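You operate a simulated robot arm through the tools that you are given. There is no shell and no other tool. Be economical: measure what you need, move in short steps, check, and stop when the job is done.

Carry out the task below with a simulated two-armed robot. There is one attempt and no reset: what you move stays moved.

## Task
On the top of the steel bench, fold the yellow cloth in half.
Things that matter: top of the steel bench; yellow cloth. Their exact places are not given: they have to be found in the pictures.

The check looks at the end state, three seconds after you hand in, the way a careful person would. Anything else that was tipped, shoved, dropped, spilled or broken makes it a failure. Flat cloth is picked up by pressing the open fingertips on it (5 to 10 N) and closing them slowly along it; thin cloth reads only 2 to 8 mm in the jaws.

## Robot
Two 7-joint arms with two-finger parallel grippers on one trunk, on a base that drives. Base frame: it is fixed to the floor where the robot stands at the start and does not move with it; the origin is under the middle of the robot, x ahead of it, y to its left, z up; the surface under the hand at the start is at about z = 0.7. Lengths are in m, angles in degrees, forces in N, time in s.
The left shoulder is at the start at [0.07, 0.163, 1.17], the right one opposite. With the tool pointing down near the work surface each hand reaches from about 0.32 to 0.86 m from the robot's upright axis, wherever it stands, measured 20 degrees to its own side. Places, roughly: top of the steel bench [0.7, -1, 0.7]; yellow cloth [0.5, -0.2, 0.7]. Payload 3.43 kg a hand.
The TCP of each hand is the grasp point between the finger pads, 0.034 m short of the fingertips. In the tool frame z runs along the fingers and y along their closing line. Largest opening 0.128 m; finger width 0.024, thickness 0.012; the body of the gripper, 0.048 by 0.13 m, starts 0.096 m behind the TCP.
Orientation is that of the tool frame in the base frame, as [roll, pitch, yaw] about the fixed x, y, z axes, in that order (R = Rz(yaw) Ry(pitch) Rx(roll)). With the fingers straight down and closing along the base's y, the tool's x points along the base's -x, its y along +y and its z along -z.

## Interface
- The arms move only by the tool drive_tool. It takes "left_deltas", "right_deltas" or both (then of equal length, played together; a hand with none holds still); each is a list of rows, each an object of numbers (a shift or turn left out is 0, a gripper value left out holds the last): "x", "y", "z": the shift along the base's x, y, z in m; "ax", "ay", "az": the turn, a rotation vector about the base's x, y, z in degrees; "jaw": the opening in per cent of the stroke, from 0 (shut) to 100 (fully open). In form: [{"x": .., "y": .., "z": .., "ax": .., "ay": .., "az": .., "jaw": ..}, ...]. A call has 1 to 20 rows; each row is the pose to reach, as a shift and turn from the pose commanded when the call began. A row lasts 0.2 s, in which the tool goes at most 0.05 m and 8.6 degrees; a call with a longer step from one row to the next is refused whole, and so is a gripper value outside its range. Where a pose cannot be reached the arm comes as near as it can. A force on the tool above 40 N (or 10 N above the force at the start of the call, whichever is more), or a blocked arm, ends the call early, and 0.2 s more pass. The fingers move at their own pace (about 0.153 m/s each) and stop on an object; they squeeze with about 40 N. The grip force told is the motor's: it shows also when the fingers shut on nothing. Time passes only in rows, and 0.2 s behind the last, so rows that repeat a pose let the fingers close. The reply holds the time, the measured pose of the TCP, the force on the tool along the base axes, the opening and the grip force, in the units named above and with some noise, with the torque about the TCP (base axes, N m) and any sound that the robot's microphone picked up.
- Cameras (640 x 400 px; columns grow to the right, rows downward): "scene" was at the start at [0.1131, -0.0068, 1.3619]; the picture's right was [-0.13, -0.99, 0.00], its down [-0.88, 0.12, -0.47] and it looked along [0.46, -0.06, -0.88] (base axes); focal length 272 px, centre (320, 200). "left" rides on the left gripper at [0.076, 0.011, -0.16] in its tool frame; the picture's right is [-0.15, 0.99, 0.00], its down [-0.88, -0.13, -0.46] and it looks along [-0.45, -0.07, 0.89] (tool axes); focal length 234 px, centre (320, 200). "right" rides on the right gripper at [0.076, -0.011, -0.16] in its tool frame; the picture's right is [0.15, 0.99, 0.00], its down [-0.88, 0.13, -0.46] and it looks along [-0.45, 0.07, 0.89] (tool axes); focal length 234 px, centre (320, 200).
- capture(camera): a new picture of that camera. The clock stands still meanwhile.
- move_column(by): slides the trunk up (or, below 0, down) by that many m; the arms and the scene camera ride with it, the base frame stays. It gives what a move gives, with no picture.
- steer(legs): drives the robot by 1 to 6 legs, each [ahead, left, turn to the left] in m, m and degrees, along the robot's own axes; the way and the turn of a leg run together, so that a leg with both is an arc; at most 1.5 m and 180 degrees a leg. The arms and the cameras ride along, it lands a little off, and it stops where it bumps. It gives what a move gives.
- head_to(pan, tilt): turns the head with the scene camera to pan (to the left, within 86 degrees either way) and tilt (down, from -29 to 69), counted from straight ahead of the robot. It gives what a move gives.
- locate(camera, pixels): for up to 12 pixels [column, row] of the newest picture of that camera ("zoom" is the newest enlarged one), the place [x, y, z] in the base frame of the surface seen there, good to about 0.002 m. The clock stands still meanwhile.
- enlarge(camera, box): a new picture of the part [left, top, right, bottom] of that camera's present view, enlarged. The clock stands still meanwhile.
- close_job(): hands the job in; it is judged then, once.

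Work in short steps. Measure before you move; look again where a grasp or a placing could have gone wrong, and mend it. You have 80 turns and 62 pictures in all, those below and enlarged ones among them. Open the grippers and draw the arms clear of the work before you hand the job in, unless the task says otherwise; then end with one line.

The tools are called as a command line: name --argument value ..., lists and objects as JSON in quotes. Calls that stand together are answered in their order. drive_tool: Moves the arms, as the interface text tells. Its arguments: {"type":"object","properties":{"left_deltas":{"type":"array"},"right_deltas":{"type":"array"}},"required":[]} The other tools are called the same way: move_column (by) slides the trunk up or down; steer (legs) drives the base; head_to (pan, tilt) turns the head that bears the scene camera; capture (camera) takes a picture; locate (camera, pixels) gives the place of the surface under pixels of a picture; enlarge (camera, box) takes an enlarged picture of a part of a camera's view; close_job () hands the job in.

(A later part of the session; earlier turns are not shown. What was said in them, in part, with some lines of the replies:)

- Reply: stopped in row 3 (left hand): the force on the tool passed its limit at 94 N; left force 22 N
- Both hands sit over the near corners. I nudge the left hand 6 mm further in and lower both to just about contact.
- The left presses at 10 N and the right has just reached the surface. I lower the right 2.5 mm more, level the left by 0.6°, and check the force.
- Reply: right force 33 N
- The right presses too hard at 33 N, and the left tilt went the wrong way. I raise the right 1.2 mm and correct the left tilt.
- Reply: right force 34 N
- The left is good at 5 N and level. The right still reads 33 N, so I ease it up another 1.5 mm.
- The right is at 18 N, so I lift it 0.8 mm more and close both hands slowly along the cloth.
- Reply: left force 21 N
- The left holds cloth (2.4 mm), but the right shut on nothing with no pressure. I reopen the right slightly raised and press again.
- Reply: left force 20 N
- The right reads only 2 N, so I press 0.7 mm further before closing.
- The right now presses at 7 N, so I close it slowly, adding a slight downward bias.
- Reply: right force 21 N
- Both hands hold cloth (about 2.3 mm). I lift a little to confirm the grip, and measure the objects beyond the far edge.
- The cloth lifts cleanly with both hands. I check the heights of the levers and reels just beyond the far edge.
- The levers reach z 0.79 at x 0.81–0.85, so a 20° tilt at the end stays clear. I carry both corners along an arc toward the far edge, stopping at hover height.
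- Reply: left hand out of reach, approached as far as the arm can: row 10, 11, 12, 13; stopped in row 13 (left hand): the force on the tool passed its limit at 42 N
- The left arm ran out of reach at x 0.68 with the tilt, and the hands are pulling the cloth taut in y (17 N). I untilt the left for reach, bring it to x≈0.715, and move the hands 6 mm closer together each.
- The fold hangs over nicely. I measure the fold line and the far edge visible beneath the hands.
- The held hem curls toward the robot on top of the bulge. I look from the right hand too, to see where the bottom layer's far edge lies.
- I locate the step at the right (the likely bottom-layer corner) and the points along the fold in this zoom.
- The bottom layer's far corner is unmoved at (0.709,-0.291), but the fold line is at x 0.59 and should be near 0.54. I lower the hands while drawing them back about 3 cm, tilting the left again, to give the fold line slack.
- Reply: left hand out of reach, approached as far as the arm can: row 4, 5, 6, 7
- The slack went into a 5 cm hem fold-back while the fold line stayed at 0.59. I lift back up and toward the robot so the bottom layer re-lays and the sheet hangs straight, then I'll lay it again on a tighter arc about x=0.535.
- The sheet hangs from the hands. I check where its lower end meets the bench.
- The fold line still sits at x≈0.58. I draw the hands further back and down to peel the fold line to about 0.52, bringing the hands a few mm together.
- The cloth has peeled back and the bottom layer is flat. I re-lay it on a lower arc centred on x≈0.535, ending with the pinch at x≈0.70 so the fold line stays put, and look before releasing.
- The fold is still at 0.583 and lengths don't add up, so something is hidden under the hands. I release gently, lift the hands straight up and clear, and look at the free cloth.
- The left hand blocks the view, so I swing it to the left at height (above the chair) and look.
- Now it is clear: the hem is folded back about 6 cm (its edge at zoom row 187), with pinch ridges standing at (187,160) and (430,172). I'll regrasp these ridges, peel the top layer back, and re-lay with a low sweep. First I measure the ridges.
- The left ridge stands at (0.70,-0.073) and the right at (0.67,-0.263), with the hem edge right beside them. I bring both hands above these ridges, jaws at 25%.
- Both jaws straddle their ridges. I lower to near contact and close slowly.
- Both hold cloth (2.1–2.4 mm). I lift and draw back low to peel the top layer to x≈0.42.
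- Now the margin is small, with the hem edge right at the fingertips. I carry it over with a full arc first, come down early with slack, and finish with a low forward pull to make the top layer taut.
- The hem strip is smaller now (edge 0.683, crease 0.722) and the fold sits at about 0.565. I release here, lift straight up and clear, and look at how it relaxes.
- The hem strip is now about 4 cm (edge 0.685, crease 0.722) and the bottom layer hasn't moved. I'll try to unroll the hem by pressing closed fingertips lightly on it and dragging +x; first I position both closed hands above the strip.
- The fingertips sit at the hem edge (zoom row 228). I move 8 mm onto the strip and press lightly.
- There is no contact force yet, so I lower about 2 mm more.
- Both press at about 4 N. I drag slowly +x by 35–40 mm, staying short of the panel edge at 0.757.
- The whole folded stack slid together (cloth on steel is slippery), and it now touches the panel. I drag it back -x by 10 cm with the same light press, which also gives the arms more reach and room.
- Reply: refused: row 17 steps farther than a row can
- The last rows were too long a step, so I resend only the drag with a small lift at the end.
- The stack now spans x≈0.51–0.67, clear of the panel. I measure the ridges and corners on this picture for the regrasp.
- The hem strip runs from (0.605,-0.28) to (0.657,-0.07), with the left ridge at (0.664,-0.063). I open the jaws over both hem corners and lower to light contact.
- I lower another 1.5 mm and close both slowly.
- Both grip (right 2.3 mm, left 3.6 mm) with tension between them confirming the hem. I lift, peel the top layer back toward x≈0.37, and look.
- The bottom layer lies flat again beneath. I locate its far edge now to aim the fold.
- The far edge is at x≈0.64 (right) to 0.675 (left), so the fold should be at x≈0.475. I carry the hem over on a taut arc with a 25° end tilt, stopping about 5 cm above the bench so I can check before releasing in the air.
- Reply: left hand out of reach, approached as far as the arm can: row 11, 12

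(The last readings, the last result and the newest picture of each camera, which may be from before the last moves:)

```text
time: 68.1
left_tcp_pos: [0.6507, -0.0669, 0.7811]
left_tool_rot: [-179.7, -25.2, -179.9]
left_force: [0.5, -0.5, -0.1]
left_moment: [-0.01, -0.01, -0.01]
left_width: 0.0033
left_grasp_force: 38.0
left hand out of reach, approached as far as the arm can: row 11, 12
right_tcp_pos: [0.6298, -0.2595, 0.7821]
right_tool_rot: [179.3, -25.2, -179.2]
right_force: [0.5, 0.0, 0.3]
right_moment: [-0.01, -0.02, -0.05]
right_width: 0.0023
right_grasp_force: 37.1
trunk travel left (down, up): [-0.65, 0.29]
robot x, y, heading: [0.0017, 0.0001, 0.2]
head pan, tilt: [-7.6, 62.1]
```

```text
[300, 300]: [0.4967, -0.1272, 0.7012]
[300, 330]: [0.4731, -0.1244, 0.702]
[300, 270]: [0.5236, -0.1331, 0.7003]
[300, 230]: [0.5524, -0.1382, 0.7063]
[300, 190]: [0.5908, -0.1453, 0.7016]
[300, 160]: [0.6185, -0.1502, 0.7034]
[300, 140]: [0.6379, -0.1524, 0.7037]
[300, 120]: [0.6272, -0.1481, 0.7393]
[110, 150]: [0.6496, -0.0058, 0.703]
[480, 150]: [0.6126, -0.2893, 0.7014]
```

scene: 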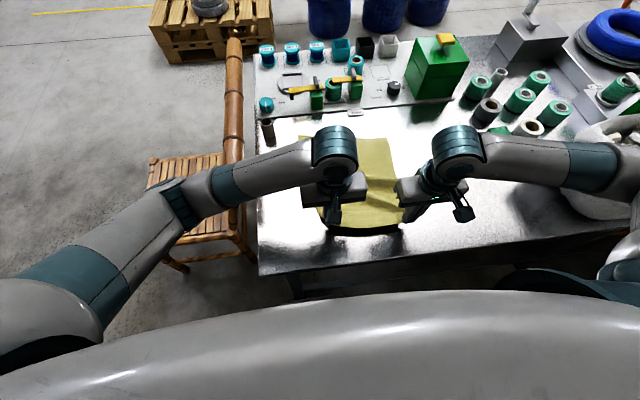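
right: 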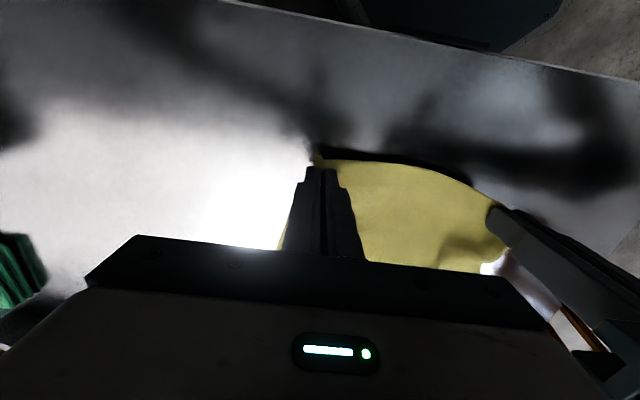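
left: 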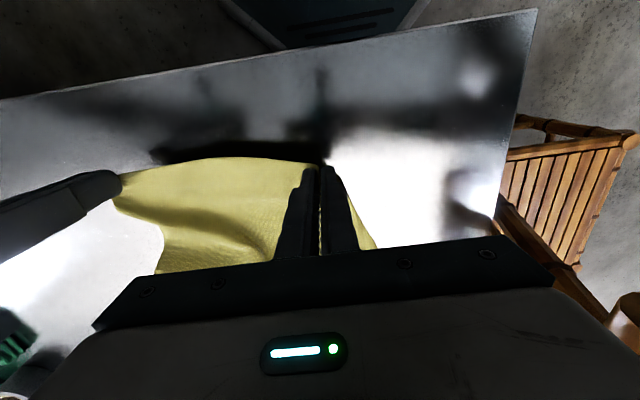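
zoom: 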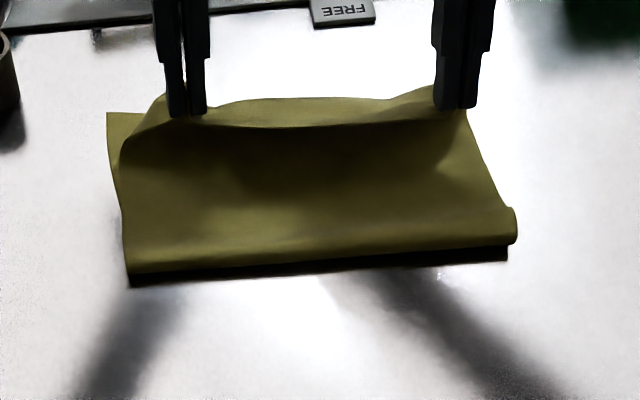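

The fold sits at about 0.53 while I want about 0.475: the arc was too high, so slack piled up in front. I back off to let the bottom re-lay and come forward again on a lower arc, stopping at x≈0.59.

drive_tool --left_deltas '[{"x": -0.029, "z": 0.031, "ay": -5}, {"x": -0.068, "z": 0.052, "ay": -11}, {"x": -0.111, "z": 0.062, "ay": -17}, {"x": -0.154, "z": 0.058, "ay": -22}, {"x": -0.196, "z": 0.048, "ay": -25}, {"x": -0.231, "z": 0.033, "ay": -25}, {"x": -0.231, "z": 0.033, "ay": -25}, {"x": -0.221, "z": 0.053, "ay": -25}, {"x": -0.196, "z": 0.068, "ay": -25}, {"x": -0.16, "z": 0.071, "ay": -23}, {"x": -0.123, "z": 0.063, "ay": -20}, {"x": -0.09, "z": 0.044, "ay": -15}, {"x": -0.064, "z": 0.022, "ay": -10}, {"x": -0.047, "z": 0.003, "ay": -5}, {"x": -0.047, "z": 0.003, "ay": -5}]' --right_deltas '[{"x": -0.029, "z": 0.031, "ay": -5}, {"x": -0.068, "z": 0.052, "ay": -11}, {"x": -0.111, "z": 0.062, "ay": -17}, {"x": -0.154, "z": 0.058, "ay": -22}, {"x": -0.196, "z": 0.048, "ay": -25}, {"x": -0.231, "z": 0.033, "ay": -25}, {"x": -0.231, "z": 0.033, "ay": -25}, {"x": -0.221, "z": 0.053, "ay": -25}, {"x": -0.196, "z": 0.068, "ay": -25}, {"x": -0.16, "z": 0.071, "ay": -23}, {"x": -0.123, "z": 0.063, "ay": -20}, {"x": -0.09, "z": 0.044, "ay": -15}, {"x": -0.064, "z": 0.022, "ay": -10}, {"x": -0.047, "z": 0.003, "ay": -5}, {"x": -0.047, "z": 0.003, "ay": -5}]'

enlarge --camera "scene" --box '[280, 110, 420, 210]'

locate --camera "zoom" --pixels '[[300, 320], [300, 300], [300, 280], [300, 260], [300, 230], [300, 190], [300, 160], [300, 140], [110, 150], [480, 150]]'

```text
time: 68.6
left_tcp_pos: [0.618, -0.041, 0.7785]
left_tool_rot: [176.0, -26.2, -171.4]
left_force: [-0.3, -19.5, 3.2]
left_moment: [-0.69, 0.0, 0.22]
left_width: 0.0034
left_grasp_force: 38.1
right_tcp_pos: [0.5953, -0.2491, 0.8152]
right_tool_rot: [178.1, -19.4, -178.2]
right_force: [1.0, 20.2, -3.1]
right_moment: [0.75, -0.07, 0.01]
right_width: 0.0026
right_grasp_force: 37.6
trunk travel left (down, up): [-0.65, 0.29]
robot x, y, heading: [-0.0019, 0.0018, 0.1]
head pan, tilt: [-7.6, 62.1]
stopped in row 2 (left hand): the force on the tool passed its limit at 45 N (the readings are from after the stop); the commanded pose is now the measured one
```

```text
4.00 times, centred on (350, 160) of scene
```

zoom: 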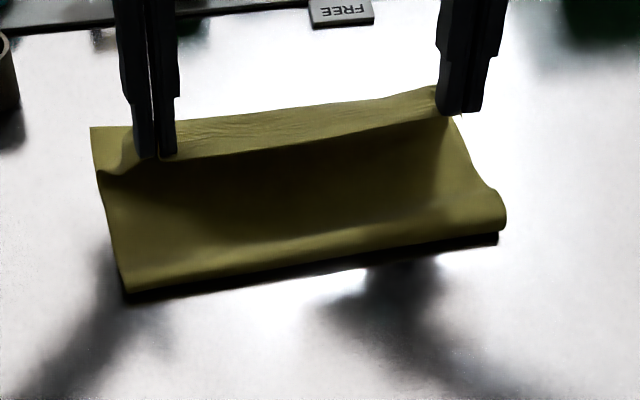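

```text
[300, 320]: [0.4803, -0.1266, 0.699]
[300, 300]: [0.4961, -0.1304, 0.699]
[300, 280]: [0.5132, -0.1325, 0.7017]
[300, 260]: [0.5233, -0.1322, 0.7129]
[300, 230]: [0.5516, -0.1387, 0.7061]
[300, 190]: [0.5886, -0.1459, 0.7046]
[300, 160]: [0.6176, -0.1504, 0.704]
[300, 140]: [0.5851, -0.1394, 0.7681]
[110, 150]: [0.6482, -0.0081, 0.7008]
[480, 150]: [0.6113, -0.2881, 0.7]
```

The left arm swung sideways near its reach limit (y -0.041, yaw off by 8°) and pulled the cloth taut at 20 N. I straighten it while backing off with both hands, then come forward on the low arc.

drive_tool --left_deltas '[{"x": -0.018, "y": -0.007, "z": 0.0215, "ax": -0.5, "ay": -6.6, "az": -1.9}, {"x": -0.043, "y": -0.015, "z": 0.0465, "ax": -1, "ay": -13.2, "az": -3.8}, {"x": -0.078, "y": -0.021, "z": 0.0595, "ax": -1.5, "ay": -19.9, "az": -5.8}, {"x": -0.118, "y": -0.025, "z": 0.0595, "ax": -2, "ay": -26.5, "az": -7.7}, {"x": -0.158, "y": -0.025, "z": 0.0505, "ax": -2, "ay": -26.5, "az": -7.7}, {"x": -0.198, "y": -0.025, "z": 0.0355, "ax": -2, "ay": -26.5, "az": -7.7}, {"x": -0.198, "y": -0.025, "z": 0.0355, "ax": -2, "ay": -26.5, "az": -7.7}, {"x": -0.188, "y": -0.025, "z": 0.0555, "ax": -2, "ay": -26.5, "az": -7.7}, {"x": -0.163, "y": -0.025, "z": 0.0705, "ax": -2, "ay": -26.5, "az": -7.7}, {"x": -0.128, "y": -0.025, "z": 0.0735, "ax": -2, "ay": -24.5, "az": -7.7}, {"x": -0.09, "y": -0.025, "z": 0.0655, "ax": -2, "ay": -21.5, "az": -7.7}, {"x": -0.057, "y": -0.025, "z": 0.047, "ax": -2, "ay": -16.5, "az": -7.7}, {"x": -0.031, "y": -0.025, "z": 0.0245, "ax": -2, "ay": -11.5, "az": -7.7}, {"x": -0.016, "y": -0.025, "z": 0.0065, "ax": -2, "ay": -8.5, "az": -7.7}, {"x": -0.016, "y": -0.025, "z": 0.0065, "ax": -2, "ay": -8.5, "az": -7.7}]' --right_deltas '[{"x": -0.016, "y": -0.002, "z": 0.007, "ay": -6.5}, {"x": -0.041, "y": -0.005, "z": 0.018, "ay": -13}, {"x": -0.076, "y": -0.008, "z": 0.023, "ay": -19.4}, {"x": -0.116, "y": -0.009, "z": 0.023, "ay": -19.4}, {"x": -0.156, "y": -0.009, "z": 0.014, "ay": -19.4}, {"x": -0.196, "y": -0.009, "z": -0.001, "ay": -19.4}, {"x": -0.196, "y": -0.009, "z": -0.001, "ay": -19.4}, {"x": -0.186, "y": -0.009, "z": 0.019, "ay": -19.4}, {"x": -0.161, "y": -0.009, "z": 0.034, "ay": -19.4}, {"x": -0.126, "y": -0.009, "z": 0.037, "ay": -17.4}, {"x": -0.088, "y": -0.009, "z": 0.029, "ay": -14.4}, {"x": -0.055, "y": -0.009, "z": 0.0105, "ay": -9.4}, {"x": -0.029, "y": -0.009, "z": -0.012, "ay": -4.4}, {"x": -0.014, "y": -0.009, "z": -0.03, "ay": -1.4}, {"x": -0.014, "y": -0.009, "z": -0.03, "ay": -1.4}]'

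enlarge --camera "scene" --box '[280, 110, 420, 210]'

locate --camera "zoom" --pixels '[[300, 320], [300, 300], [300, 280], [300, 260], [300, 230], [300, 190], [300, 160], [300, 140], [110, 150], [480, 150]]'

```text
time: 71.8
left_tcp_pos: [0.6026, -0.0628, 0.7811]
left_tool_rot: [178.4, -18.1, -179.9]
left_force: [-0.2, -2.6, -0.5]
left_moment: [-0.09, 0.0, 0.04]
left_width: 0.0033
left_grasp_force: 37.8
right_tcp_pos: [0.5864, -0.2617, 0.7839]
right_tool_rot: [178.6, -18.1, -178.5]
right_force: [0.1, 3.5, -0.5]
right_moment: [0.1, -0.02, 0.01]
right_width: 0.0023
right_grasp_force: 37.5
trunk travel left (down, up): [-0.65, 0.29]
robot x, y, heading: [0.0027, -0.001, 0.3]
head pan, tilt: [-7.6, 62.1]
```

```text
4.00 times, centred on (350, 160) of scene
```

zoom: 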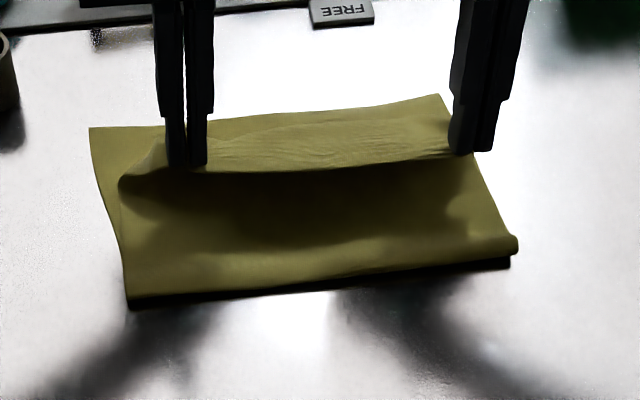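

```text
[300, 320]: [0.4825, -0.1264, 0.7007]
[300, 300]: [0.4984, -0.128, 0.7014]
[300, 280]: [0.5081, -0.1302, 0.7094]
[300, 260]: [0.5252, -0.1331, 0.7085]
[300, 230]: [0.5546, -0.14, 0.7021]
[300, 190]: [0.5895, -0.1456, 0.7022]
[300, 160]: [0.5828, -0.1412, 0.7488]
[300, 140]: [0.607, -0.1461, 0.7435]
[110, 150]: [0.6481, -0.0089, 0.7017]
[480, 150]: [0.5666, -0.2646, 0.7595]
```

The fold improved to about 0.50 with a lower arc; the peak height controls it. I repeat once more with a still lower peak (about 8.5 cm), which should put the fold near 0.475.

drive_tool --left_deltas '[{"x": -0.03, "z": 0.022, "ay": -6}, {"x": -0.065, "z": 0.035, "ay": -12}, {"x": -0.105, "z": 0.04, "ay": -18}, {"x": -0.145, "z": 0.035, "ay": -18}, {"x": -0.185, "z": 0.022, "ay": -18}, {"x": -0.215, "z": 0.005, "ay": -18}, {"x": -0.215, "z": 0.005, "ay": -18}, {"x": -0.205, "z": 0.025, "ay": -18}, {"x": -0.175, "z": 0.038, "ay": -18}, {"x": -0.135, "z": 0.04, "ay": -18}, {"x": -0.095, "z": 0.034, "ay": -15}, {"x": -0.06, "z": 0.022, "ay": -11}, {"x": -0.035, "z": 0.01, "ay": -7}, {"x": -0.02, "z": 0.003, "ay": -5}, {"x": -0.02, "z": 0.003, "ay": -5}]' --right_deltas '[{"x": -0.03, "y": 0.001, "z": 0.022, "ay": -6}, {"x": -0.065, "y": 0.002, "z": 0.035, "ay": -12}, {"x": -0.105, "y": 0.003, "z": 0.04, "ay": -18}, {"x": -0.145, "y": 0.004, "z": 0.035, "ay": -18}, {"x": -0.185, "y": 0.004, "z": 0.022, "ay": -18}, {"x": -0.215, "y": 0.004, "z": 0.005, "ay": -18}, {"x": -0.215, "y": 0.004, "z": 0.005, "ay": -18}, {"x": -0.205, "y": 0.004, "z": 0.025, "ay": -18}, {"x": -0.175, "y": 0.004, "z": 0.038, "ay": -18}, {"x": -0.135, "y": 0.004, "z": 0.04, "ay": -18}, {"x": -0.095, "y": 0.004, "z": 0.034, "ay": -15}, {"x": -0.06, "y": 0.004, "z": 0.022, "ay": -11}, {"x": -0.035, "y": 0.004, "z": 0.01, "ay": -7}, {"x": -0.02, "y": 0.004, "z": 0.003, "ay": -5}, {"x": -0.02, "y": 0.004, "z": 0.003, "ay": -5}]'

enlarge --camera "scene" --box '[280, 110, 420, 210]'

locate --camera "zoom" --pixels '[[300, 340], [300, 320], [300, 305], [300, 290], [300, 260], [300, 230], [300, 190], [300, 160], [300, 140], [110, 150], [300, 130]]'

```text
time: 75.0
left_tcp_pos: [0.5853, -0.064, 0.7854]
left_tool_rot: [178.5, -13.0, -179.8]
left_force: [-0.2, -1.2, -0.2]
left_moment: [0.0, 0.01, 0.03]
left_width: 0.0032
left_grasp_force: 38.2
right_tcp_pos: [0.5628, -0.2586, 0.7874]
right_tool_rot: [178.5, -13.1, -178.6]
right_force: [0.0, 1.1, 1.1]
right_moment: [0.05, 0.01, 0.0]
right_width: 0.0026
right_grasp_force: 37.5
trunk travel left (down, up): [-0.65, 0.29]
robot x, y, heading: [-0.0024, -0.0011, 0.1]
head pan, tilt: [-7.6, 62.1]
```

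```text
4.00 times, centred on (350, 160) of scene
```

zoom: 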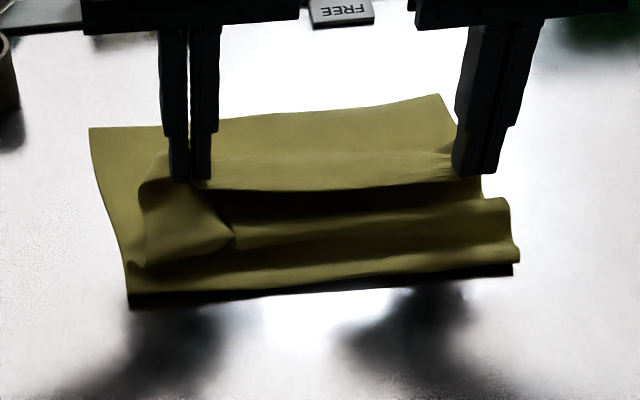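

```text
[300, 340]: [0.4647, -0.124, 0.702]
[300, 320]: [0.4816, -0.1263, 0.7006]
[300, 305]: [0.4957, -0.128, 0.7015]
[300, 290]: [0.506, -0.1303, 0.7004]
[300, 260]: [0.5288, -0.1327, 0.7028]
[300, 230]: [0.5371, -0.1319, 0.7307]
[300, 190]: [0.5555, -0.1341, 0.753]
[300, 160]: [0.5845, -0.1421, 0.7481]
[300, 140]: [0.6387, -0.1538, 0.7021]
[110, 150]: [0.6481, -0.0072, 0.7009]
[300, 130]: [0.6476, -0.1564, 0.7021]
```

The old crease at x≈0.505 persisted because I hadn't peeled far enough, so a wave formed. I pull the hands back nearly to the flat position (left x 0.345, right 0.322) to erase the crease, then come forward with a 10 cm peak.

drive_tool --left_deltas '[{"x": -0.04, "z": 0.02, "ay": -6}, {"x": -0.08, "z": 0.03, "ay": -13}, {"x": -0.12, "z": 0.03, "ay": -13}, {"x": -0.16, "z": 0.02, "ay": -13}, {"x": -0.195, "z": 0.005, "ay": -13}, {"x": -0.22, "z": -0.012, "ay": -13}, {"x": -0.24, "z": -0.02, "ay": -13}, {"x": -0.24, "z": -0.02, "ay": -13}, {"x": -0.235, "z": 0.01, "ay": -13}, {"x": -0.21, "z": 0.035, "ay": -13}, {"x": -0.175, "z": 0.048, "ay": -13}, {"x": -0.14, "z": 0.05, "ay": -13}, {"x": -0.1, "z": 0.048, "ay": -13}, {"x": -0.065, "z": 0.04, "ay": -10}, {"x": -0.03, "z": 0.028, "ay": -7}, {"x": -0.005, "z": 0.014, "ay": -4}, {"x": 0.012, "z": 0.0, "ay": 0}, {"x": 0.012, "z": 0.0, "ay": 0}]' --right_deltas '[{"x": -0.04, "z": 0.02, "ay": -6}, {"x": -0.08, "z": 0.03, "ay": -13}, {"x": -0.12, "z": 0.03, "ay": -13}, {"x": -0.16, "z": 0.02, "ay": -13}, {"x": -0.195, "z": 0.005, "ay": -13}, {"x": -0.22, "z": -0.012, "ay": -13}, {"x": -0.24, "z": -0.02, "ay": -13}, {"x": -0.24, "z": -0.02, "ay": -13}, {"x": -0.235, "z": 0.01, "ay": -13}, {"x": -0.21, "z": 0.035, "ay": -13}, {"x": -0.175, "z": 0.048, "ay": -13}, {"x": -0.14, "z": 0.05, "ay": -13}, {"x": -0.1, "z": 0.048, "ay": -13}, {"x": -0.065, "z": 0.04, "ay": -10}, {"x": -0.03, "z": 0.028, "ay": -7}, {"x": -0.005, "z": 0.014, "ay": -4}, {"x": 0.012, "z": 0.0, "ay": 0}, {"x": 0.012, "z": 0.0, "ay": 0}]'

enlarge --camera "scene" --box '[280, 110, 420, 210]'

locate --camera "zoom" --pixels '[[300, 340], [300, 325], [300, 315], [300, 305], [300, 290], [300, 260], [300, 230], [300, 190], [300, 160], [300, 140], [300, 120]]'

```text
time: 78.8
left_tcp_pos: [0.5978, -0.0635, 0.7828]
left_tool_rot: [178.4, -13.0, -179.9]
left_force: [0.1, -1.4, -0.3]
left_moment: [-0.03, -0.03, -0.01]
left_width: 0.0033
left_grasp_force: 37.5
right_tcp_pos: [0.5746, -0.2572, 0.7862]
right_tool_rot: [178.7, -13.1, -178.6]
right_force: [0.2, 0.4, -0.1]
right_moment: [0.01, -0.04, 0.01]
right_width: 0.0024
right_grasp_force: 37.0
right hand out of reach, approached as far as the arm can: row 7, 8, 9, 10
trunk travel left (down, up): [-0.65, 0.29]
robot x, y, heading: [0.0008, 0.002, 0.1]
head pan, tilt: [-7.6, 62.1]
```

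```text
4.00 times, centred on (350, 160) of scene
```

zoom: 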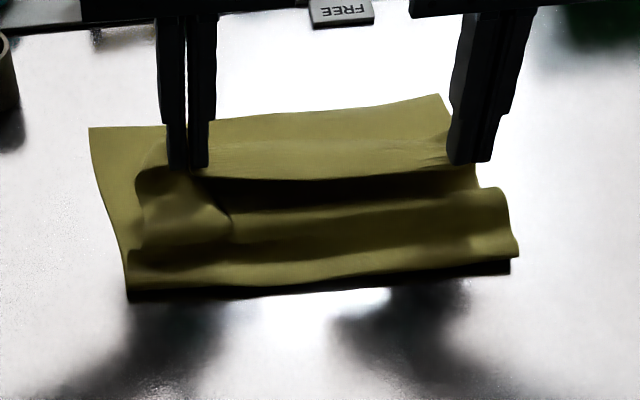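

```text
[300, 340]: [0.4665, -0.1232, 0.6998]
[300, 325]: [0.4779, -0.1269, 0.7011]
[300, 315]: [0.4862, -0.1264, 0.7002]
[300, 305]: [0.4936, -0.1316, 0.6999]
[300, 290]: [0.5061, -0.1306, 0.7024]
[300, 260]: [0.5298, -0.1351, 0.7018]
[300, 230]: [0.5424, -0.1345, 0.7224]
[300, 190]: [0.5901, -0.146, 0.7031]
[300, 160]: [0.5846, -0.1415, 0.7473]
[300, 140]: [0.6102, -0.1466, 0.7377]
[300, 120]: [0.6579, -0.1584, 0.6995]
```

The crease has set at x≈0.505, with the rest of the slack as a wave near it, which can be pressed out afterwards. The hem is well placed to unroll to the far edge, so I release in the air, lift, and step back behind the hem with closed fingers.

drive_tool --left_deltas '[{"jaw": 15}, {"jaw": 30}, {"jaw": 30}, {"z": 0.03, "ay": -4}, {"z": 0.07, "ay": -8}, {"z": 0.1, "x": -0.01, "ay": -13}, {"z": 0.1, "x": -0.04, "ay": -13, "jaw": 0}, {"z": 0.1, "x": -0.08, "ay": -13}, {"z": 0.1, "x": -0.12, "ay": -13}, {"z": 0.1, "x": -0.16, "ay": -13}]' --right_deltas '[{"jaw": 15}, {"jaw": 30}, {"jaw": 30}, {"z": 0.03, "ay": -4}, {"z": 0.07, "ay": -8}, {"z": 0.1, "x": -0.01, "ay": -13}, {"z": 0.1, "x": -0.04, "ay": -13, "jaw": 0}, {"z": 0.1, "x": -0.08, "ay": -13}, {"z": 0.1, "x": -0.12, "ay": -13}, {"z": 0.1, "x": -0.16, "ay": -13}]'

capture --camera "left"

```text
time: 81.0
left_tcp_pos: [0.4348, -0.0635, 0.885]
left_tool_rot: [178.5, -0.1, -179.8]
left_force: [-0.3, 0.4, -0.4]
left_moment: [0.01, -0.04, 0.02]
left_width: 0.0001
left_grasp_force: 33.7
right_tcp_pos: [0.4121, -0.2548, 0.8856]
right_tool_rot: [179.0, 0.0, -178.6]
right_force: [-0.9, 0.2, -0.1]
right_moment: [-0.01, -0.04, 0.01]
right_width: 0.0003
right_grasp_force: 32.6
trunk travel left (down, up): [-0.65, 0.29]
robot x, y, heading: [0.0002, -0.0007, -0.0]
head pan, tilt: [-7.6, 62.1]
```

```text
6 pictures are left
```

left: 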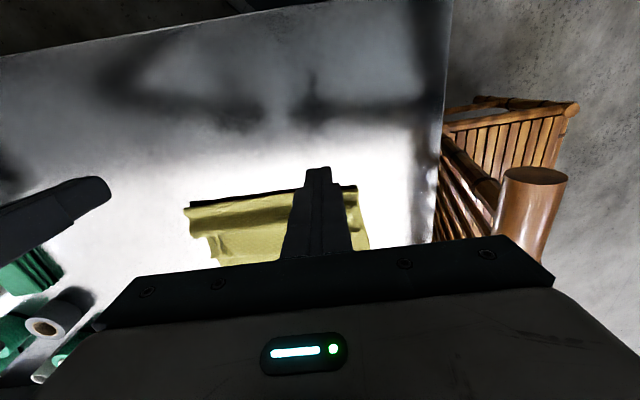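

That view hides the hem, so I swing both hands outward and take one close scene picture.

drive_tool --left_deltas '[{"x": -0.01, "y": 0.02, "z": 0.03}, {"x": -0.02, "y": 0.05, "z": 0.06}, {"x": -0.03, "y": 0.085, "z": 0.09}, {"x": -0.03, "y": 0.13, "z": 0.1}, {"x": -0.03, "y": 0.175, "z": 0.1}, {"x": -0.03, "y": 0.22, "z": 0.1}]' --right_deltas '[{"y": -0.03}, {"y": -0.06}, {"y": -0.09}, {"y": -0.12}, {"y": -0.15}, {"y": -0.17}]'

enlarge --camera "scene" --box '[280, 110, 420, 210]'

locate --camera "zoom" --pixels '[[300, 280], [300, 250], [300, 220], [300, 200], [300, 180], [300, 170], [300, 160], [300, 150], [300, 130], [190, 170], [450, 160], [180, 150]]'

```text
time: 82.4
left_tcp_pos: [0.4062, 0.1582, 0.9843]
left_tool_rot: [178.5, 0.0, -179.8]
left_force: [-0.2, 0.6, 0.6]
left_moment: [-0.04, 0.01, 0.02]
left_width: 0.0003
left_grasp_force: 32.7
right_tcp_pos: [0.4143, -0.4256, 0.8867]
right_tool_rot: [179.1, 0.0, -178.7]
right_force: [-0.6, 0.1, -0.6]
right_moment: [-0.06, -0.05, 0.02]
right_width: 0.0001
right_grasp_force: 32.8
trunk travel left (down, up): [-0.65, 0.29]
robot x, y, heading: [-0.0032, 0.0003, 0.1]
head pan, tilt: [-7.6, 62.1]
```

```text
4.00 times, centred on (350, 160) of scene
```

zoom: 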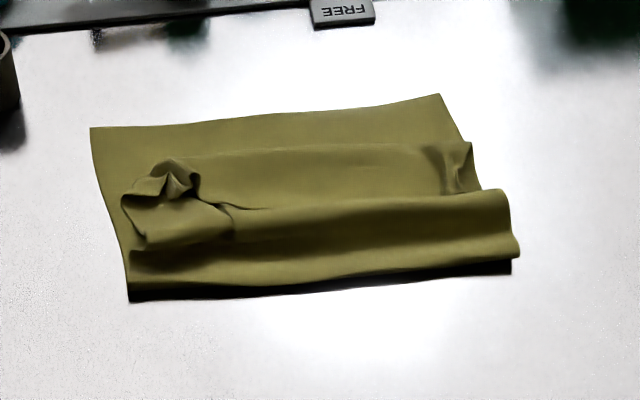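

```text
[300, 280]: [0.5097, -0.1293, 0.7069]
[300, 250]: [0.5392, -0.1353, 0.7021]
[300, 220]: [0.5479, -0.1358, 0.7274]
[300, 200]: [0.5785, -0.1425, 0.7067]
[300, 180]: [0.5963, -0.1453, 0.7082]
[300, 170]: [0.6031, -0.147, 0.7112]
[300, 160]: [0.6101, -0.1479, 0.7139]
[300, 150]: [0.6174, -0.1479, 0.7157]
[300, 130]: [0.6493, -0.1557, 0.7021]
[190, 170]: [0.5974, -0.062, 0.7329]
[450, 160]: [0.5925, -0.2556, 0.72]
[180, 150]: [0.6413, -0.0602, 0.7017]
```

Now the hem strip lies between x 0.58 and its crease at 0.62, with a wave at 0.548; the ridges stand at (0.597,-0.062) and (0.5925,-0.2556). I regrasp these standing ridges to pull the hem forward to the far edge, which also takes out the wave.

drive_tool --left_deltas '[{"x": 0.024, "y": -0.028, "jaw": 32}, {"x": 0.048, "y": -0.055}, {"x": 0.072, "y": -0.083}, {"x": 0.096, "y": -0.11}, {"x": 0.12, "y": -0.138}, {"x": 0.144, "y": -0.165}, {"x": 0.168, "y": -0.193}, {"x": 0.191, "y": -0.22}, {"x": 0.191, "y": -0.22, "z": -0.05}, {"x": 0.191, "y": -0.22, "z": -0.1}, {"x": 0.191, "y": -0.22, "z": -0.15}, {"x": 0.191, "y": -0.22, "z": -0.2}, {"x": 0.191, "y": -0.22, "z": -0.235}, {"x": 0.191, "y": -0.22, "z": -0.243}, {"x": 0.191, "y": -0.22, "z": -0.243, "jaw": 20}, {"x": 0.191, "y": -0.22, "z": -0.243, "jaw": 10}, {"x": 0.191, "y": -0.22, "z": -0.243, "jaw": 0}, {"x": 0.191, "y": -0.22, "z": -0.243, "jaw": 0}, {"x": 0.191, "y": -0.22, "z": -0.243, "jaw": 0}]' --right_deltas '[{"x": 0.022, "y": 0.021, "jaw": 32}, {"x": 0.044, "y": 0.042}, {"x": 0.066, "y": 0.064}, {"x": 0.088, "y": 0.085}, {"x": 0.11, "y": 0.106}, {"x": 0.132, "y": 0.127}, {"x": 0.154, "y": 0.149}, {"x": 0.174, "y": 0.17}, {"x": 0.174, "y": 0.17, "z": -0.03}, {"x": 0.174, "y": 0.17, "z": -0.06}, {"x": 0.174, "y": 0.17, "z": -0.09}, {"x": 0.174, "y": 0.17, "z": -0.12}, {"x": 0.174, "y": 0.17, "z": -0.14}, {"x": 0.174, "y": 0.17, "z": -0.147}, {"x": 0.174, "y": 0.17, "z": -0.147, "jaw": 20}, {"x": 0.174, "y": 0.17, "z": -0.147, "jaw": 10}, {"x": 0.174, "y": 0.17, "z": -0.147, "jaw": 0}, {"x": 0.174, "y": 0.17, "z": -0.147, "jaw": 0}, {"x": 0.174, "y": 0.17, "z": -0.147, "jaw": 0}]'

```text
time: 86.4
left_tcp_pos: [0.5966, -0.0632, 0.7411]
left_tool_rot: [178.5, -0.1, -179.9]
left_force: [0.0, -11.3, 1.1]
left_moment: [-0.38, 0.03, 0.0]
left_width: 0.0038
left_grasp_force: 38.5
right_tcp_pos: [0.5903, -0.2582, 0.7402]
right_tool_rot: [178.9, -0.1, -178.6]
right_force: [0.0, 10.9, 0.8]
right_moment: [0.41, 0.0, -0.05]
right_width: 0.0026
right_grasp_force: 37.0
trunk travel left (down, up): [-0.65, 0.29]
robot x, y, heading: [-0.0007, -0.0003, 0.2]
head pan, tilt: [-7.6, 62.1]
```

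Both ridges are held. I lift slightly, carry the hem forward to the far edge (left x 0.68, right 0.655), lower it, and check.

drive_tool --left_deltas '[{"x": 0.005, "y": -0.002, "z": 0.03}, {"x": 0.02, "y": -0.003, "z": 0.05}, {"x": 0.04, "y": -0.003, "z": 0.055}, {"x": 0.06, "y": -0.003, "z": 0.045}, {"x": 0.075, "y": -0.003, "z": 0.028}, {"x": 0.083, "y": -0.003, "z": 0.012}, {"x": 0.083, "y": -0.003, "z": 0.003}, {"x": 0.083, "y": -0.003, "z": 0.003}]' --right_deltas '[{"x": 0.004, "y": 0.002, "z": 0.03}, {"x": 0.016, "y": 0.003, "z": 0.05}, {"x": 0.031, "y": 0.003, "z": 0.055}, {"x": 0.047, "y": 0.003, "z": 0.045}, {"x": 0.058, "y": 0.003, "z": 0.028}, {"x": 0.065, "y": 0.003, "z": 0.012}, {"x": 0.065, "y": 0.003, "z": 0.003}, {"x": 0.065, "y": 0.003, "z": 0.003}]'

enlarge --camera "scene" --box '[280, 100, 420, 200]'

locate --camera "zoom" --pixels '[[300, 330], [300, 310], [300, 290], [300, 250], [300, 220], [300, 180], [300, 160], [300, 150], [300, 140], [300, 130], [300, 120]]'

```text
time: 88.2
left_tcp_pos: [0.6804, -0.0655, 0.7445]
left_tool_rot: [178.5, 0.0, -179.8]
left_force: [-0.9, -3.4, 0.6]
left_moment: [-0.16, 0.04, -0.02]
left_width: 0.0038
left_grasp_force: 38.4
right_tcp_pos: [0.6527, -0.2548, 0.7422]
right_tool_rot: [179.0, 0.0, -178.7]
right_force: [0.6, 4.3, -0.6]
right_moment: [0.2, -0.05, -0.01]
right_width: 0.0022
right_grasp_force: 37.3
trunk travel left (down, up): [-0.65, 0.29]
robot x, y, heading: [0.0027, 0.0038, 0.1]
head pan, tilt: [-7.6, 62.1]
```

```text
4.00 times, centred on (350, 150) of scene
```

zoom: 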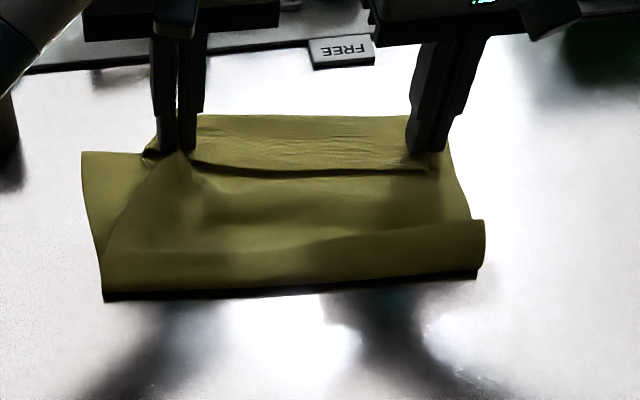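

```text
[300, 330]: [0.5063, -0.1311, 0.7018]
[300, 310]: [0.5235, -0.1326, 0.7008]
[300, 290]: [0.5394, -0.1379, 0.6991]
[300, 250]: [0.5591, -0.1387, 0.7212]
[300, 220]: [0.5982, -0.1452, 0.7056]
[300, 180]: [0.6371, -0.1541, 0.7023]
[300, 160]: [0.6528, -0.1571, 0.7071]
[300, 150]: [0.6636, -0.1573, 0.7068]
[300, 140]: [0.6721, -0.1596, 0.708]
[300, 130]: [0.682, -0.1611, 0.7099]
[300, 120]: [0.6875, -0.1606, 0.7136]
```

The hem edge is now within about 2 cm of the far edge with a small turned hem, the fold is at about 0.535, and a soft wave remains at 0.56. I release, then pat the two pinch ridges flat with closed fingertips.

drive_tool --left_deltas '[{"jaw": 12}, {"jaw": 25}, {"jaw": 25}, {"z": 0.02}, {"z": 0.045}, {"z": 0.045, "jaw": 0}, {"z": 0.045, "jaw": 0}, {"z": 0.025, "x": 0.008}, {"z": 0.008, "x": 0.012}, {"z": -0.002, "x": 0.014}, {"z": -0.006, "x": 0.016}, {"z": -0.006, "x": 0.016}, {"z": 0.01, "x": 0.016}, {"z": 0.04, "x": 0.01}, {"z": 0.06, "x": -0.02}]' --right_deltas '[{"jaw": 12}, {"jaw": 25}, {"jaw": 25}, {"z": 0.02}, {"z": 0.045}, {"z": 0.045, "jaw": 0}, {"z": 0.045, "jaw": 0}, {"z": 0.025, "x": 0.008}, {"z": 0.008, "x": 0.012}, {"z": 0.0, "x": 0.014}, {"z": -0.0035, "x": 0.016}, {"z": -0.0035, "x": 0.016}, {"z": 0.01, "x": 0.016}, {"z": 0.04, "x": 0.01}, {"z": 0.06, "x": -0.02}]'

```text
time: 91.4
left_tcp_pos: [0.6604, -0.0653, 0.8065]
left_tool_rot: [178.4, 0.0, -179.8]
left_force: [0.5, 0.0, -0.1]
left_moment: [-0.01, -0.02, -0.01]
left_width: 0.0001
left_grasp_force: 32.4
right_tcp_pos: [0.6318, -0.2545, 0.8035]
right_tool_rot: [178.9, 0.0, -178.7]
right_force: [-0.6, 0.6, 0.5]
right_moment: [-0.02, -0.02, 0.0]
right_width: 0.0
right_grasp_force: 33.2
trunk travel left (down, up): [-0.65, 0.29]
robot x, y, heading: [0.0041, 0.0037, 0.1]
head pan, tilt: [-7.6, 62.1]
```

Next I press the wave: both closed fingertips come down just ahead of it at x≈0.58 and stroke toward the fold line to work the slack out.

drive_tool --left_deltas '[{"x": -0.04, "y": -0.01}, {"x": -0.08, "y": -0.02}, {"x": -0.08, "y": -0.02, "z": -0.035}, {"x": -0.08, "y": -0.02, "z": -0.06}, {"x": -0.08, "y": -0.02, "z": -0.0685}, {"x": -0.086, "y": -0.02, "z": -0.0685}, {"x": -0.094, "y": -0.02, "z": -0.0685}, {"x": -0.102, "y": -0.02, "z": -0.0685}, {"x": -0.11, "y": -0.02, "z": -0.0685}, {"x": -0.116, "y": -0.02, "z": -0.0685}, {"x": -0.116, "y": -0.02, "z": -0.0685}]' --right_deltas '[{"x": -0.028, "y": 0.01}, {"x": -0.057, "y": 0.0195}, {"x": -0.057, "y": 0.0195, "z": -0.035}, {"x": -0.057, "y": 0.0195, "z": -0.058}, {"x": -0.057, "y": 0.0195, "z": -0.0655}, {"x": -0.063, "y": 0.0195, "z": -0.0655}, {"x": -0.071, "y": 0.0195, "z": -0.0655}, {"x": -0.079, "y": 0.0195, "z": -0.0655}, {"x": -0.087, "y": 0.0195, "z": -0.0655}, {"x": -0.093, "y": 0.0195, "z": -0.0655}, {"x": -0.093, "y": 0.0195, "z": -0.0655}]'

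capture --camera "right"

```text
time: 93.8
left_tcp_pos: [0.5438, -0.0869, 0.7367]
left_tool_rot: [178.3, -0.1, -179.8]
left_force: [0.1, 0.6, 0.6]
left_moment: [-0.01, 0.02, -0.02]
left_width: 0.0002
left_grasp_force: 33.0
right_tcp_pos: [0.5422, -0.2345, 0.7387]
right_tool_rot: [179.1, -0.1, -178.7]
right_force: [0.1, 0.3, 0.7]
right_moment: [0.02, 0.03, 0.03]
right_width: 0.0002
right_grasp_force: 33.0
trunk travel left (down, up): [-0.65, 0.29]
robot x, y, heading: [0.0009, 0.0017, 0.1]
head pan, tilt: [-7.6, 62.1]
```

```text
3 pictures are left
```

right: 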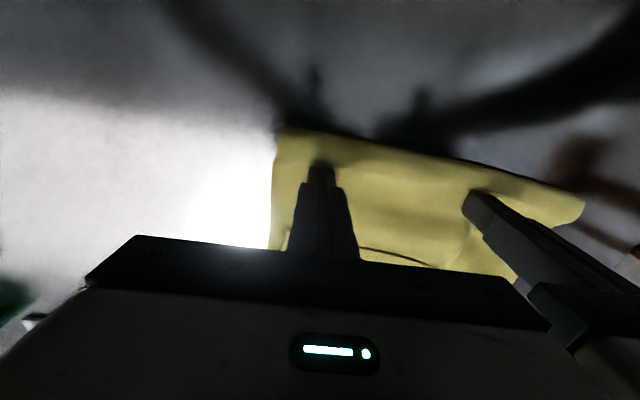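

The wave looks pushed out toward the fold. I locate the fold line and hem line on this picture.

locate --camera "right" --pixels '[[285, 132], [350, 140], [420, 152], [500, 170], [570, 193], [400, 180], [420, 215], [400, 248], [400, 258], [430, 262], [470, 262], [285, 225]]'

```text
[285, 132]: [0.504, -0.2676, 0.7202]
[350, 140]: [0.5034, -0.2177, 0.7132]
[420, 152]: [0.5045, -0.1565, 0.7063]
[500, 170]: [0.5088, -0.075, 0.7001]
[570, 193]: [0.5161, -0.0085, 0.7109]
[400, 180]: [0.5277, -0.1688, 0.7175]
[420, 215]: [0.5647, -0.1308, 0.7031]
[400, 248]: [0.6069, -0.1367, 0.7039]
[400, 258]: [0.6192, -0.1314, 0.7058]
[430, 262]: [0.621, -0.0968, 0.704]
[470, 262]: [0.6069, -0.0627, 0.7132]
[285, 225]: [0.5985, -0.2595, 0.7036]
```

The whole stack slid back 3.5 cm with the stroke (fold now at 0.50, hem at 0.61), so the wave remains. I pin the far part with the left fingertips and stroke the wave toward the fold with the right.

drive_tool --left_deltas '[{"z": 0.02}, {"x": 0.03, "z": 0.03}, {"x": 0.07, "y": -0.015, "z": 0.03}, {"x": 0.08, "y": -0.02, "z": 0.01}, {"x": 0.08, "y": -0.02, "z": 0.001}, {"x": 0.08, "y": -0.02, "z": -0.0012}, {"x": 0.08, "y": -0.02, "z": -0.0012}, {"x": 0.08, "y": -0.02, "z": -0.0012}, {"x": 0.08, "y": -0.02, "z": -0.0012}, {"x": 0.08, "y": -0.02, "z": -0.0012}, {"x": 0.08, "y": -0.02, "z": -0.0012}, {"x": 0.08, "y": -0.02, "z": -0.0012}, {"x": 0.08, "y": -0.02, "z": -0.0012}, {"x": 0.08, "y": -0.02, "z": -0.0012}, {"x": 0.08, "y": -0.02, "z": -0.0012}, {"x": 0.08, "y": -0.02, "z": -0.0012}]' --right_deltas '[{"z": 0.02}, {"x": 0.015, "z": 0.03}, {"x": 0.015, "y": 0.02, "z": 0.03}, {"x": 0.015, "y": 0.04, "z": 0.03}, {"x": 0.015, "y": 0.04, "z": 0.03}, {"x": 0.015, "y": 0.04, "z": 0.01}, {"x": 0.015, "y": 0.04, "z": -0.001}, {"x": 0.015, "y": 0.04, "z": -0.0022}, {"x": 0.007, "y": 0.04, "z": -0.0022}, {"x": -0.001, "y": 0.04, "z": -0.0022}, {"x": -0.009, "y": 0.04, "z": -0.0022}, {"x": -0.017, "y": 0.04, "z": -0.0022}, {"x": -0.025, "y": 0.04, "z": -0.0022}, {"x": -0.033, "y": 0.04, "z": -0.0022}, {"x": -0.041, "y": 0.04, "z": -0.0022}, {"x": -0.045, "y": 0.04, "z": -0.0022}]'

```text
time: 94.6
left_tcp_pos: [0.6061, -0.0956, 0.764]
left_tool_rot: [177.9, -0.6, -179.9]
left_force: [0.3, -0.7, 0.1]
left_moment: [0.02, 0.0, 0.0]
left_width: 0.0003
left_grasp_force: 33.0
right_tcp_pos: [0.5617, -0.2306, 0.7669]
right_tool_rot: [179.8, 0.1, 179.7]
right_force: [0.9, 0.3, -0.1]
right_moment: [0.01, 0.03, -0.01]
right_width: 0.0
right_grasp_force: 33.2
trunk travel left (down, up): [-0.65, 0.29]
robot x, y, heading: [0.0025, 0.0013, 0.0]
head pan, tilt: [-7.6, 62.1]
stopped in row 4 (left hand): the force on the tool passed its limit at 75 N (the readings are from after the stop); the commanded pose is now the measured one
```

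The two grippers bumped each other (no cloth involved), so I keep them 17 cm apart: the left pins at y -0.065, the right strokes at y -0.24.

drive_tool --left_deltas '[{"y": 0.015, "x": 0.007}, {"y": 0.03, "x": 0.015}, {"y": 0.03, "x": 0.015, "z": -0.02}, {"y": 0.03, "x": 0.015, "z": -0.027}, {"y": 0.03, "x": 0.015, "z": -0.029}, {"y": 0.03, "x": 0.015, "z": -0.029}, {"y": 0.03, "x": 0.015, "z": -0.029}, {"y": 0.03, "x": 0.015, "z": -0.029}, {"y": 0.03, "x": 0.015, "z": -0.029}, {"y": 0.03, "x": 0.015, "z": -0.029}, {"y": 0.03, "x": 0.015, "z": -0.029}, {"y": 0.03, "x": 0.015, "z": -0.029}, {"y": 0.03, "x": 0.015, "z": -0.029}, {"y": 0.03, "x": 0.015, "z": -0.029}]' --right_deltas '[{"y": -0.005}, {"y": -0.01}, {"y": -0.01}, {"y": -0.01, "z": -0.01}, {"y": -0.01, "z": -0.022}, {"y": -0.01, "z": -0.0305}, {"y": -0.01, "x": -0.008, "z": -0.0305}, {"y": -0.01, "x": -0.016, "z": -0.0305}, {"y": -0.01, "x": -0.024, "z": -0.0305}, {"y": -0.01, "x": -0.032, "z": -0.0305}, {"y": -0.01, "x": -0.04, "z": -0.0305}, {"y": -0.01, "x": -0.048, "z": -0.0305}, {"y": -0.01, "x": -0.056, "z": -0.0305}, {"y": -0.01, "x": -0.06, "z": -0.0305}]'

```text
time: 97.6
left_tcp_pos: [0.621, -0.0654, 0.7361]
left_tool_rot: [178.1, -0.2, -179.8]
left_force: [3.4, -1.7, 21.3]
left_moment: [-0.06, -0.34, 0.05]
left_width: 0.0
left_grasp_force: 33.3
right_tcp_pos: [0.4997, -0.2386, 0.7385]
right_tool_rot: [179.9, 0.3, 179.7]
right_force: [-0.4, -1.2, -0.9]
right_moment: [0.01, -0.05, -0.02]
right_width: 0.0
right_grasp_force: 33.0
trunk travel left (down, up): [-0.65, 0.29]
robot x, y, heading: [-0.0019, -0.0005, 0.2]
head pan, tilt: [-7.6, 62.1]
```

The right stroke is done with the left pinning at 21 N. I swap roles now: the right pins at x 0.60 and the left strokes at y -0.08.

drive_tool --left_deltas '[{"z": 0.02}, {"z": 0.03, "x": -0.03}, {"z": 0.03, "x": -0.06, "y": -0.008}, {"z": 0.03, "x": -0.06, "y": -0.015}, {"z": 0.03, "x": -0.06, "y": -0.015}, {"z": 0.012, "x": -0.06, "y": -0.015}, {"z": 0.003, "x": -0.06, "y": -0.015}, {"z": 0.0008, "x": -0.06, "y": -0.015}, {"z": 0.0008, "x": -0.07, "y": -0.015}, {"z": 0.0008, "x": -0.08, "y": -0.015}, {"z": 0.0008, "x": -0.09, "y": -0.015}, {"z": 0.0008, "x": -0.1, "y": -0.015}, {"z": 0.0008, "x": -0.11, "y": -0.015}, {"z": 0.0008, "x": -0.12, "y": -0.015}, {"z": 0.0008, "x": -0.12, "y": -0.015}, {"z": 0.03, "x": -0.12, "y": -0.015}, {"z": 0.07, "x": -0.12, "y": -0.015}]' --right_deltas '[{"z": 0.02}, {"z": 0.03, "x": 0.03}, {"z": 0.03, "x": 0.07, "y": -0.01}, {"z": 0.03, "x": 0.1, "y": -0.015}, {"z": 0.008, "x": 0.1, "y": -0.015}, {"z": 0.0, "x": 0.1, "y": -0.015}, {"z": -0.0028, "x": 0.1, "y": -0.015}, {"z": -0.0028, "x": 0.1, "y": -0.015}, {"z": -0.0028, "x": 0.1, "y": -0.015}, {"z": -0.0028, "x": 0.1, "y": -0.015}, {"z": -0.0028, "x": 0.1, "y": -0.015}, {"z": -0.0028, "x": 0.1, "y": -0.015}, {"z": -0.0028, "x": 0.1, "y": -0.015}, {"z": -0.0028, "x": 0.1, "y": -0.015}, {"z": -0.0028, "x": 0.1, "y": -0.015}, {"z": 0.03, "x": 0.1, "y": -0.015}, {"z": 0.07, "x": 0.1, "y": -0.015}]'

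```text
time: 101.2
left_tcp_pos: [0.5033, -0.0786, 0.8034]
left_tool_rot: [178.0, -0.6, -179.9]
left_force: [-0.3, 0.4, 0.7]
left_moment: [0.01, -0.02, -0.07]
left_width: 0.0001
left_grasp_force: 33.6
right_tcp_pos: [0.5993, -0.2534, 0.8084]
right_tool_rot: [179.9, -0.1, 179.7]
right_force: [0.0, 0.3, 0.6]
right_moment: [0.0, -0.02, 0.01]
right_width: 0.0002
right_grasp_force: 32.9
trunk travel left (down, up): [-0.65, 0.29]
robot x, y, heading: [-0.0028, 0.0011, 0.3]
head pan, tilt: [-7.6, 62.1]
```

Both strokes are done. I withdraw both arms to the sides, clear of the work and above the chair, and look.

drive_tool --left_deltas '[{"z": 0.045}, {"z": 0.09}, {"z": 0.13, "x": -0.02}, {"z": 0.17, "x": -0.04}, {"z": 0.19, "x": -0.07, "y": 0.03}, {"z": 0.19, "x": -0.09, "y": 0.07}, {"z": 0.19, "x": -0.1, "y": 0.11}, {"z": 0.19, "x": -0.1, "y": 0.15}, {"z": 0.19, "x": -0.1, "y": 0.19}, {"z": 0.19, "x": -0.1, "y": 0.235}]' --right_deltas '[{"z": 0.04}, {"z": 0.08}, {"z": 0.1, "x": -0.03}, {"z": 0.1, "x": -0.06, "y": -0.03}, {"z": 0.1, "x": -0.09, "y": -0.06}, {"z": 0.1, "x": -0.12, "y": -0.09}, {"z": 0.1, "x": -0.15, "y": -0.12}, {"z": 0.1, "x": -0.17, "y": -0.15}, {"z": 0.1, "x": -0.17, "y": -0.17}, {"z": 0.1, "x": -0.17, "y": -0.17}]'

enlarge --camera "scene" --box '[280, 110, 420, 210]'

locate --camera "zoom" --pixels '[[300, 300], [300, 280], [300, 260], [300, 240], [300, 220], [300, 200], [300, 180], [300, 160], [300, 150], [300, 140], [300, 130], [300, 120]]'

```text
time: 103.4
left_tcp_pos: [0.3997, 0.1573, 0.9947]
left_tool_rot: [178.1, -0.4, -179.9]
left_force: [-0.1, 0.6, 0.2]
left_moment: [-0.04, 0.01, -0.03]
left_width: 0.0
left_grasp_force: 33.1
right_tcp_pos: [0.4308, -0.4216, 0.9084]
right_tool_rot: [179.8, 0.2, 179.6]
right_force: [-0.1, 0.1, -0.2]
right_moment: [-0.02, -0.02, -0.01]
right_width: 0.0
right_grasp_force: 33.1
trunk travel left (down, up): [-0.65, 0.29]
robot x, y, heading: [-0.0011, 0.0048, 0.0]
head pan, tilt: [-7.6, 62.1]
```

```text
4.00 times, centred on (350, 160) of scene
```

zoom: 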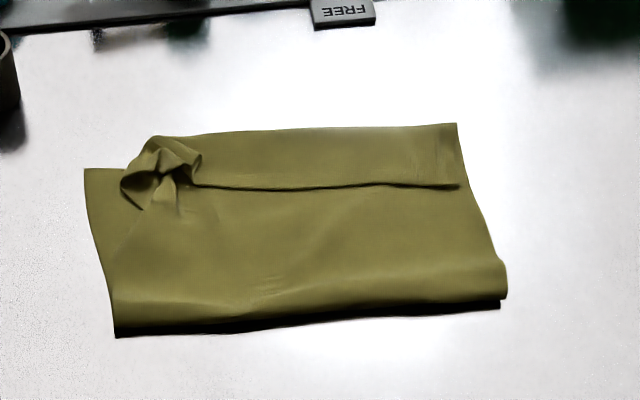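

```text
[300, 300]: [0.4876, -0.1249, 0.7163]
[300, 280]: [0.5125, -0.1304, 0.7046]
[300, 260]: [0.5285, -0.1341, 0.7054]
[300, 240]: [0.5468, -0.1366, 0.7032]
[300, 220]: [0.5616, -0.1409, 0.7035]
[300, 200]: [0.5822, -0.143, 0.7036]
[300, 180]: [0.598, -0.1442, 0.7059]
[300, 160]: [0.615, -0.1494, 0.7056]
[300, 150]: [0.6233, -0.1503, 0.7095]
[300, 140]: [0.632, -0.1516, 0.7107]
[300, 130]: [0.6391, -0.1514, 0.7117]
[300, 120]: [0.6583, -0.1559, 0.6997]
```

The wave is gone: fold at x≈0.475, footprint about 0.17 m deep, and the hem edge is within about 3 cm of the bottom layer's far edge. The knot at the left hem corner (zoom (165,165)) stands up, so I pin with the right hand and spread the knot outward with the left fingertip.

drive_tool --left_deltas '[{"x": 0.026, "y": -0.029}, {"x": 0.051, "y": -0.058}, {"x": 0.077, "y": -0.087}, {"x": 0.103, "y": -0.116}, {"x": 0.128, "y": -0.145}, {"x": 0.154, "y": -0.174}, {"x": 0.18, "y": -0.203}, {"x": 0.205, "y": -0.235}, {"x": 0.205, "y": -0.235, "z": -0.05}, {"x": 0.205, "y": -0.235, "z": -0.1}, {"x": 0.205, "y": -0.235, "z": -0.15}, {"x": 0.205, "y": -0.235, "z": -0.2}, {"x": 0.205, "y": -0.235, "z": -0.24}, {"x": 0.205, "y": -0.235, "z": -0.2555}, {"x": 0.208, "y": -0.225, "z": -0.257}, {"x": 0.211, "y": -0.215, "z": -0.257}, {"x": 0.214, "y": -0.205, "z": -0.257}, {"x": 0.214, "y": -0.195, "z": -0.257}, {"x": 0.214, "y": -0.19, "z": -0.257}, {"x": 0.214, "y": -0.19, "z": -0.23}]' --right_deltas '[{"x": 0.016, "y": 0.022}, {"x": 0.032, "y": 0.044}, {"x": 0.048, "y": 0.066}, {"x": 0.064, "y": 0.088}, {"x": 0.08, "y": 0.11}, {"x": 0.096, "y": 0.132}, {"x": 0.112, "y": 0.154}, {"x": 0.129, "y": 0.172}, {"x": 0.129, "y": 0.172, "z": -0.04}, {"x": 0.129, "y": 0.172, "z": -0.08}, {"x": 0.129, "y": 0.172, "z": -0.12}, {"x": 0.129, "y": 0.172, "z": -0.155}, {"x": 0.129, "y": 0.172, "z": -0.168}, {"x": 0.129, "y": 0.172, "z": -0.1725}, {"x": 0.129, "y": 0.172, "z": -0.1732}, {"x": 0.129, "y": 0.172, "z": -0.1732}, {"x": 0.129, "y": 0.172, "z": -0.1732}, {"x": 0.129, "y": 0.172, "z": -0.1732}, {"x": 0.129, "y": 0.172, "z": -0.1732}, {"x": 0.129, "y": 0.172, "z": -0.14}]'

```text
time: 107.6
left_tcp_pos: [0.614, -0.0339, 0.7673]
left_tool_rot: [177.9, -0.4, -179.8]
left_force: [0.3, 0.5, -0.1]
left_moment: [0.04, -0.05, 0.01]
left_width: 0.0
left_grasp_force: 33.6
right_tcp_pos: [0.5596, -0.2533, 0.7655]
right_tool_rot: [179.9, -0.1, 179.7]
right_force: [-0.1, 0.6, -0.1]
right_moment: [0.03, -0.06, -0.02]
right_width: 0.0
right_grasp_force: 33.0
trunk travel left (down, up): [-0.65, 0.29]
robot x, y, heading: [-0.0009, 0.0032, 0.1]
head pan, tilt: [-7.6, 62.1]
```

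I withdraw both arms up and to the sides with the grippers opened, then take a look.

drive_tool --left_deltas '[{"z": 0.045}, {"z": 0.09}, {"z": 0.14}, {"z": 0.19}, {"z": 0.23, "x": -0.02}, {"z": 0.24, "x": -0.06}, {"z": 0.24, "x": -0.1}, {"z": 0.24, "x": -0.14, "y": 0.02}, {"z": 0.24, "x": -0.17, "y": 0.05}, {"z": 0.24, "x": -0.2, "y": 0.085}, {"z": 0.24, "x": -0.22, "y": 0.125}, {"z": 0.24, "x": -0.22, "y": 0.17, "jaw": 100}, {"z": 0.24, "x": -0.22, "y": 0.2}, {"z": 0.24, "x": -0.22, "y": 0.2}]' --right_deltas '[{"z": 0.04}, {"z": 0.08}, {"z": 0.12}, {"z": 0.14, "x": -0.03}, {"z": 0.14, "x": -0.06, "y": -0.03}, {"z": 0.14, "x": -0.09, "y": -0.06}, {"z": 0.14, "x": -0.12, "y": -0.09}, {"z": 0.14, "x": -0.14, "y": -0.12}, {"z": 0.14, "x": -0.14, "y": -0.15}, {"z": 0.14, "x": -0.14, "y": -0.17}, {"z": 0.14, "x": -0.14, "y": -0.17, "jaw": 100}, {"z": 0.14, "x": -0.14, "y": -0.17}, {"z": 0.14, "x": -0.14, "y": -0.17}, {"z": 0.14, "x": -0.14, "y": -0.17}]'

enlarge --camera "scene" --box '[270, 100, 430, 210]'

locate --camera "zoom" --pixels '[[310, 285], [310, 275], [310, 190], [310, 180], [310, 160], [310, 145], [110, 190], [170, 180], [440, 180], [450, 150], [150, 165], [200, 190]]'

```text
time: 110.6
left_tcp_pos: [0.3969, 0.1656, 1.0062]
left_tool_rot: [177.9, -0.5, -179.9]
left_force: [0.7, -0.5, 0.3]
left_moment: [0.0, 0.03, -0.01]
left_width: 0.1278
left_grasp_force: 0.1
right_tcp_pos: [0.4205, -0.4225, 0.906]
right_tool_rot: [179.8, 0.0, 179.7]
right_force: [0.6, -0.7, 0.1]
right_moment: [0.01, 0.03, 0.01]
right_width: 0.1279
right_grasp_force: 0.0
trunk travel left (down, up): [-0.65, 0.29]
robot x, y, heading: [-0.0013, 0.0003, 0.3]
head pan, tilt: [-7.6, 62.1]
```

```text
3.64 times, centred on (350, 155) of scene
```

zoom: 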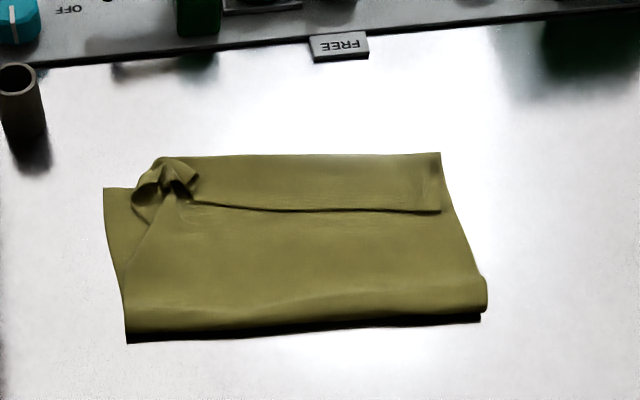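

```text
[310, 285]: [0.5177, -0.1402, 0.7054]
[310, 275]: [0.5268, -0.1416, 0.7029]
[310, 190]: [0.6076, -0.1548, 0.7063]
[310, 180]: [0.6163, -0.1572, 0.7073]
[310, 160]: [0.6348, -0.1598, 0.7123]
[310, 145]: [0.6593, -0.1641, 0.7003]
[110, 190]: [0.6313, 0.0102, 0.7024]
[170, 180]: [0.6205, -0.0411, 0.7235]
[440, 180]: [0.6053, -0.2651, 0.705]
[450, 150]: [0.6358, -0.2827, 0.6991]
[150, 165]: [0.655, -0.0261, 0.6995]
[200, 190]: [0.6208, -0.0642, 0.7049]
```

The cloth lies flat and doubled: fold at x≈0.48, and the moved edge about 3 cm from the bottom layer's far edge. Its last few centimetres are turned back, and there is a small curl at the left corner. With one picture left, reworking it blind would likely make it worse. Both grippers are open and clear, so I hand in.

close_job

```text
The job is handed in.
```

I folded the yellow cloth roughly in half on the steel bench and handed the job in, but the fold isn't clean: about 5 cm of the top edge is turned back, the left corner is curled, and the two edges are about 3 cm apart. The left gripper also caught and pushed the chair's back rail early on; the chair settled upright, within about 1 cm of where it was.
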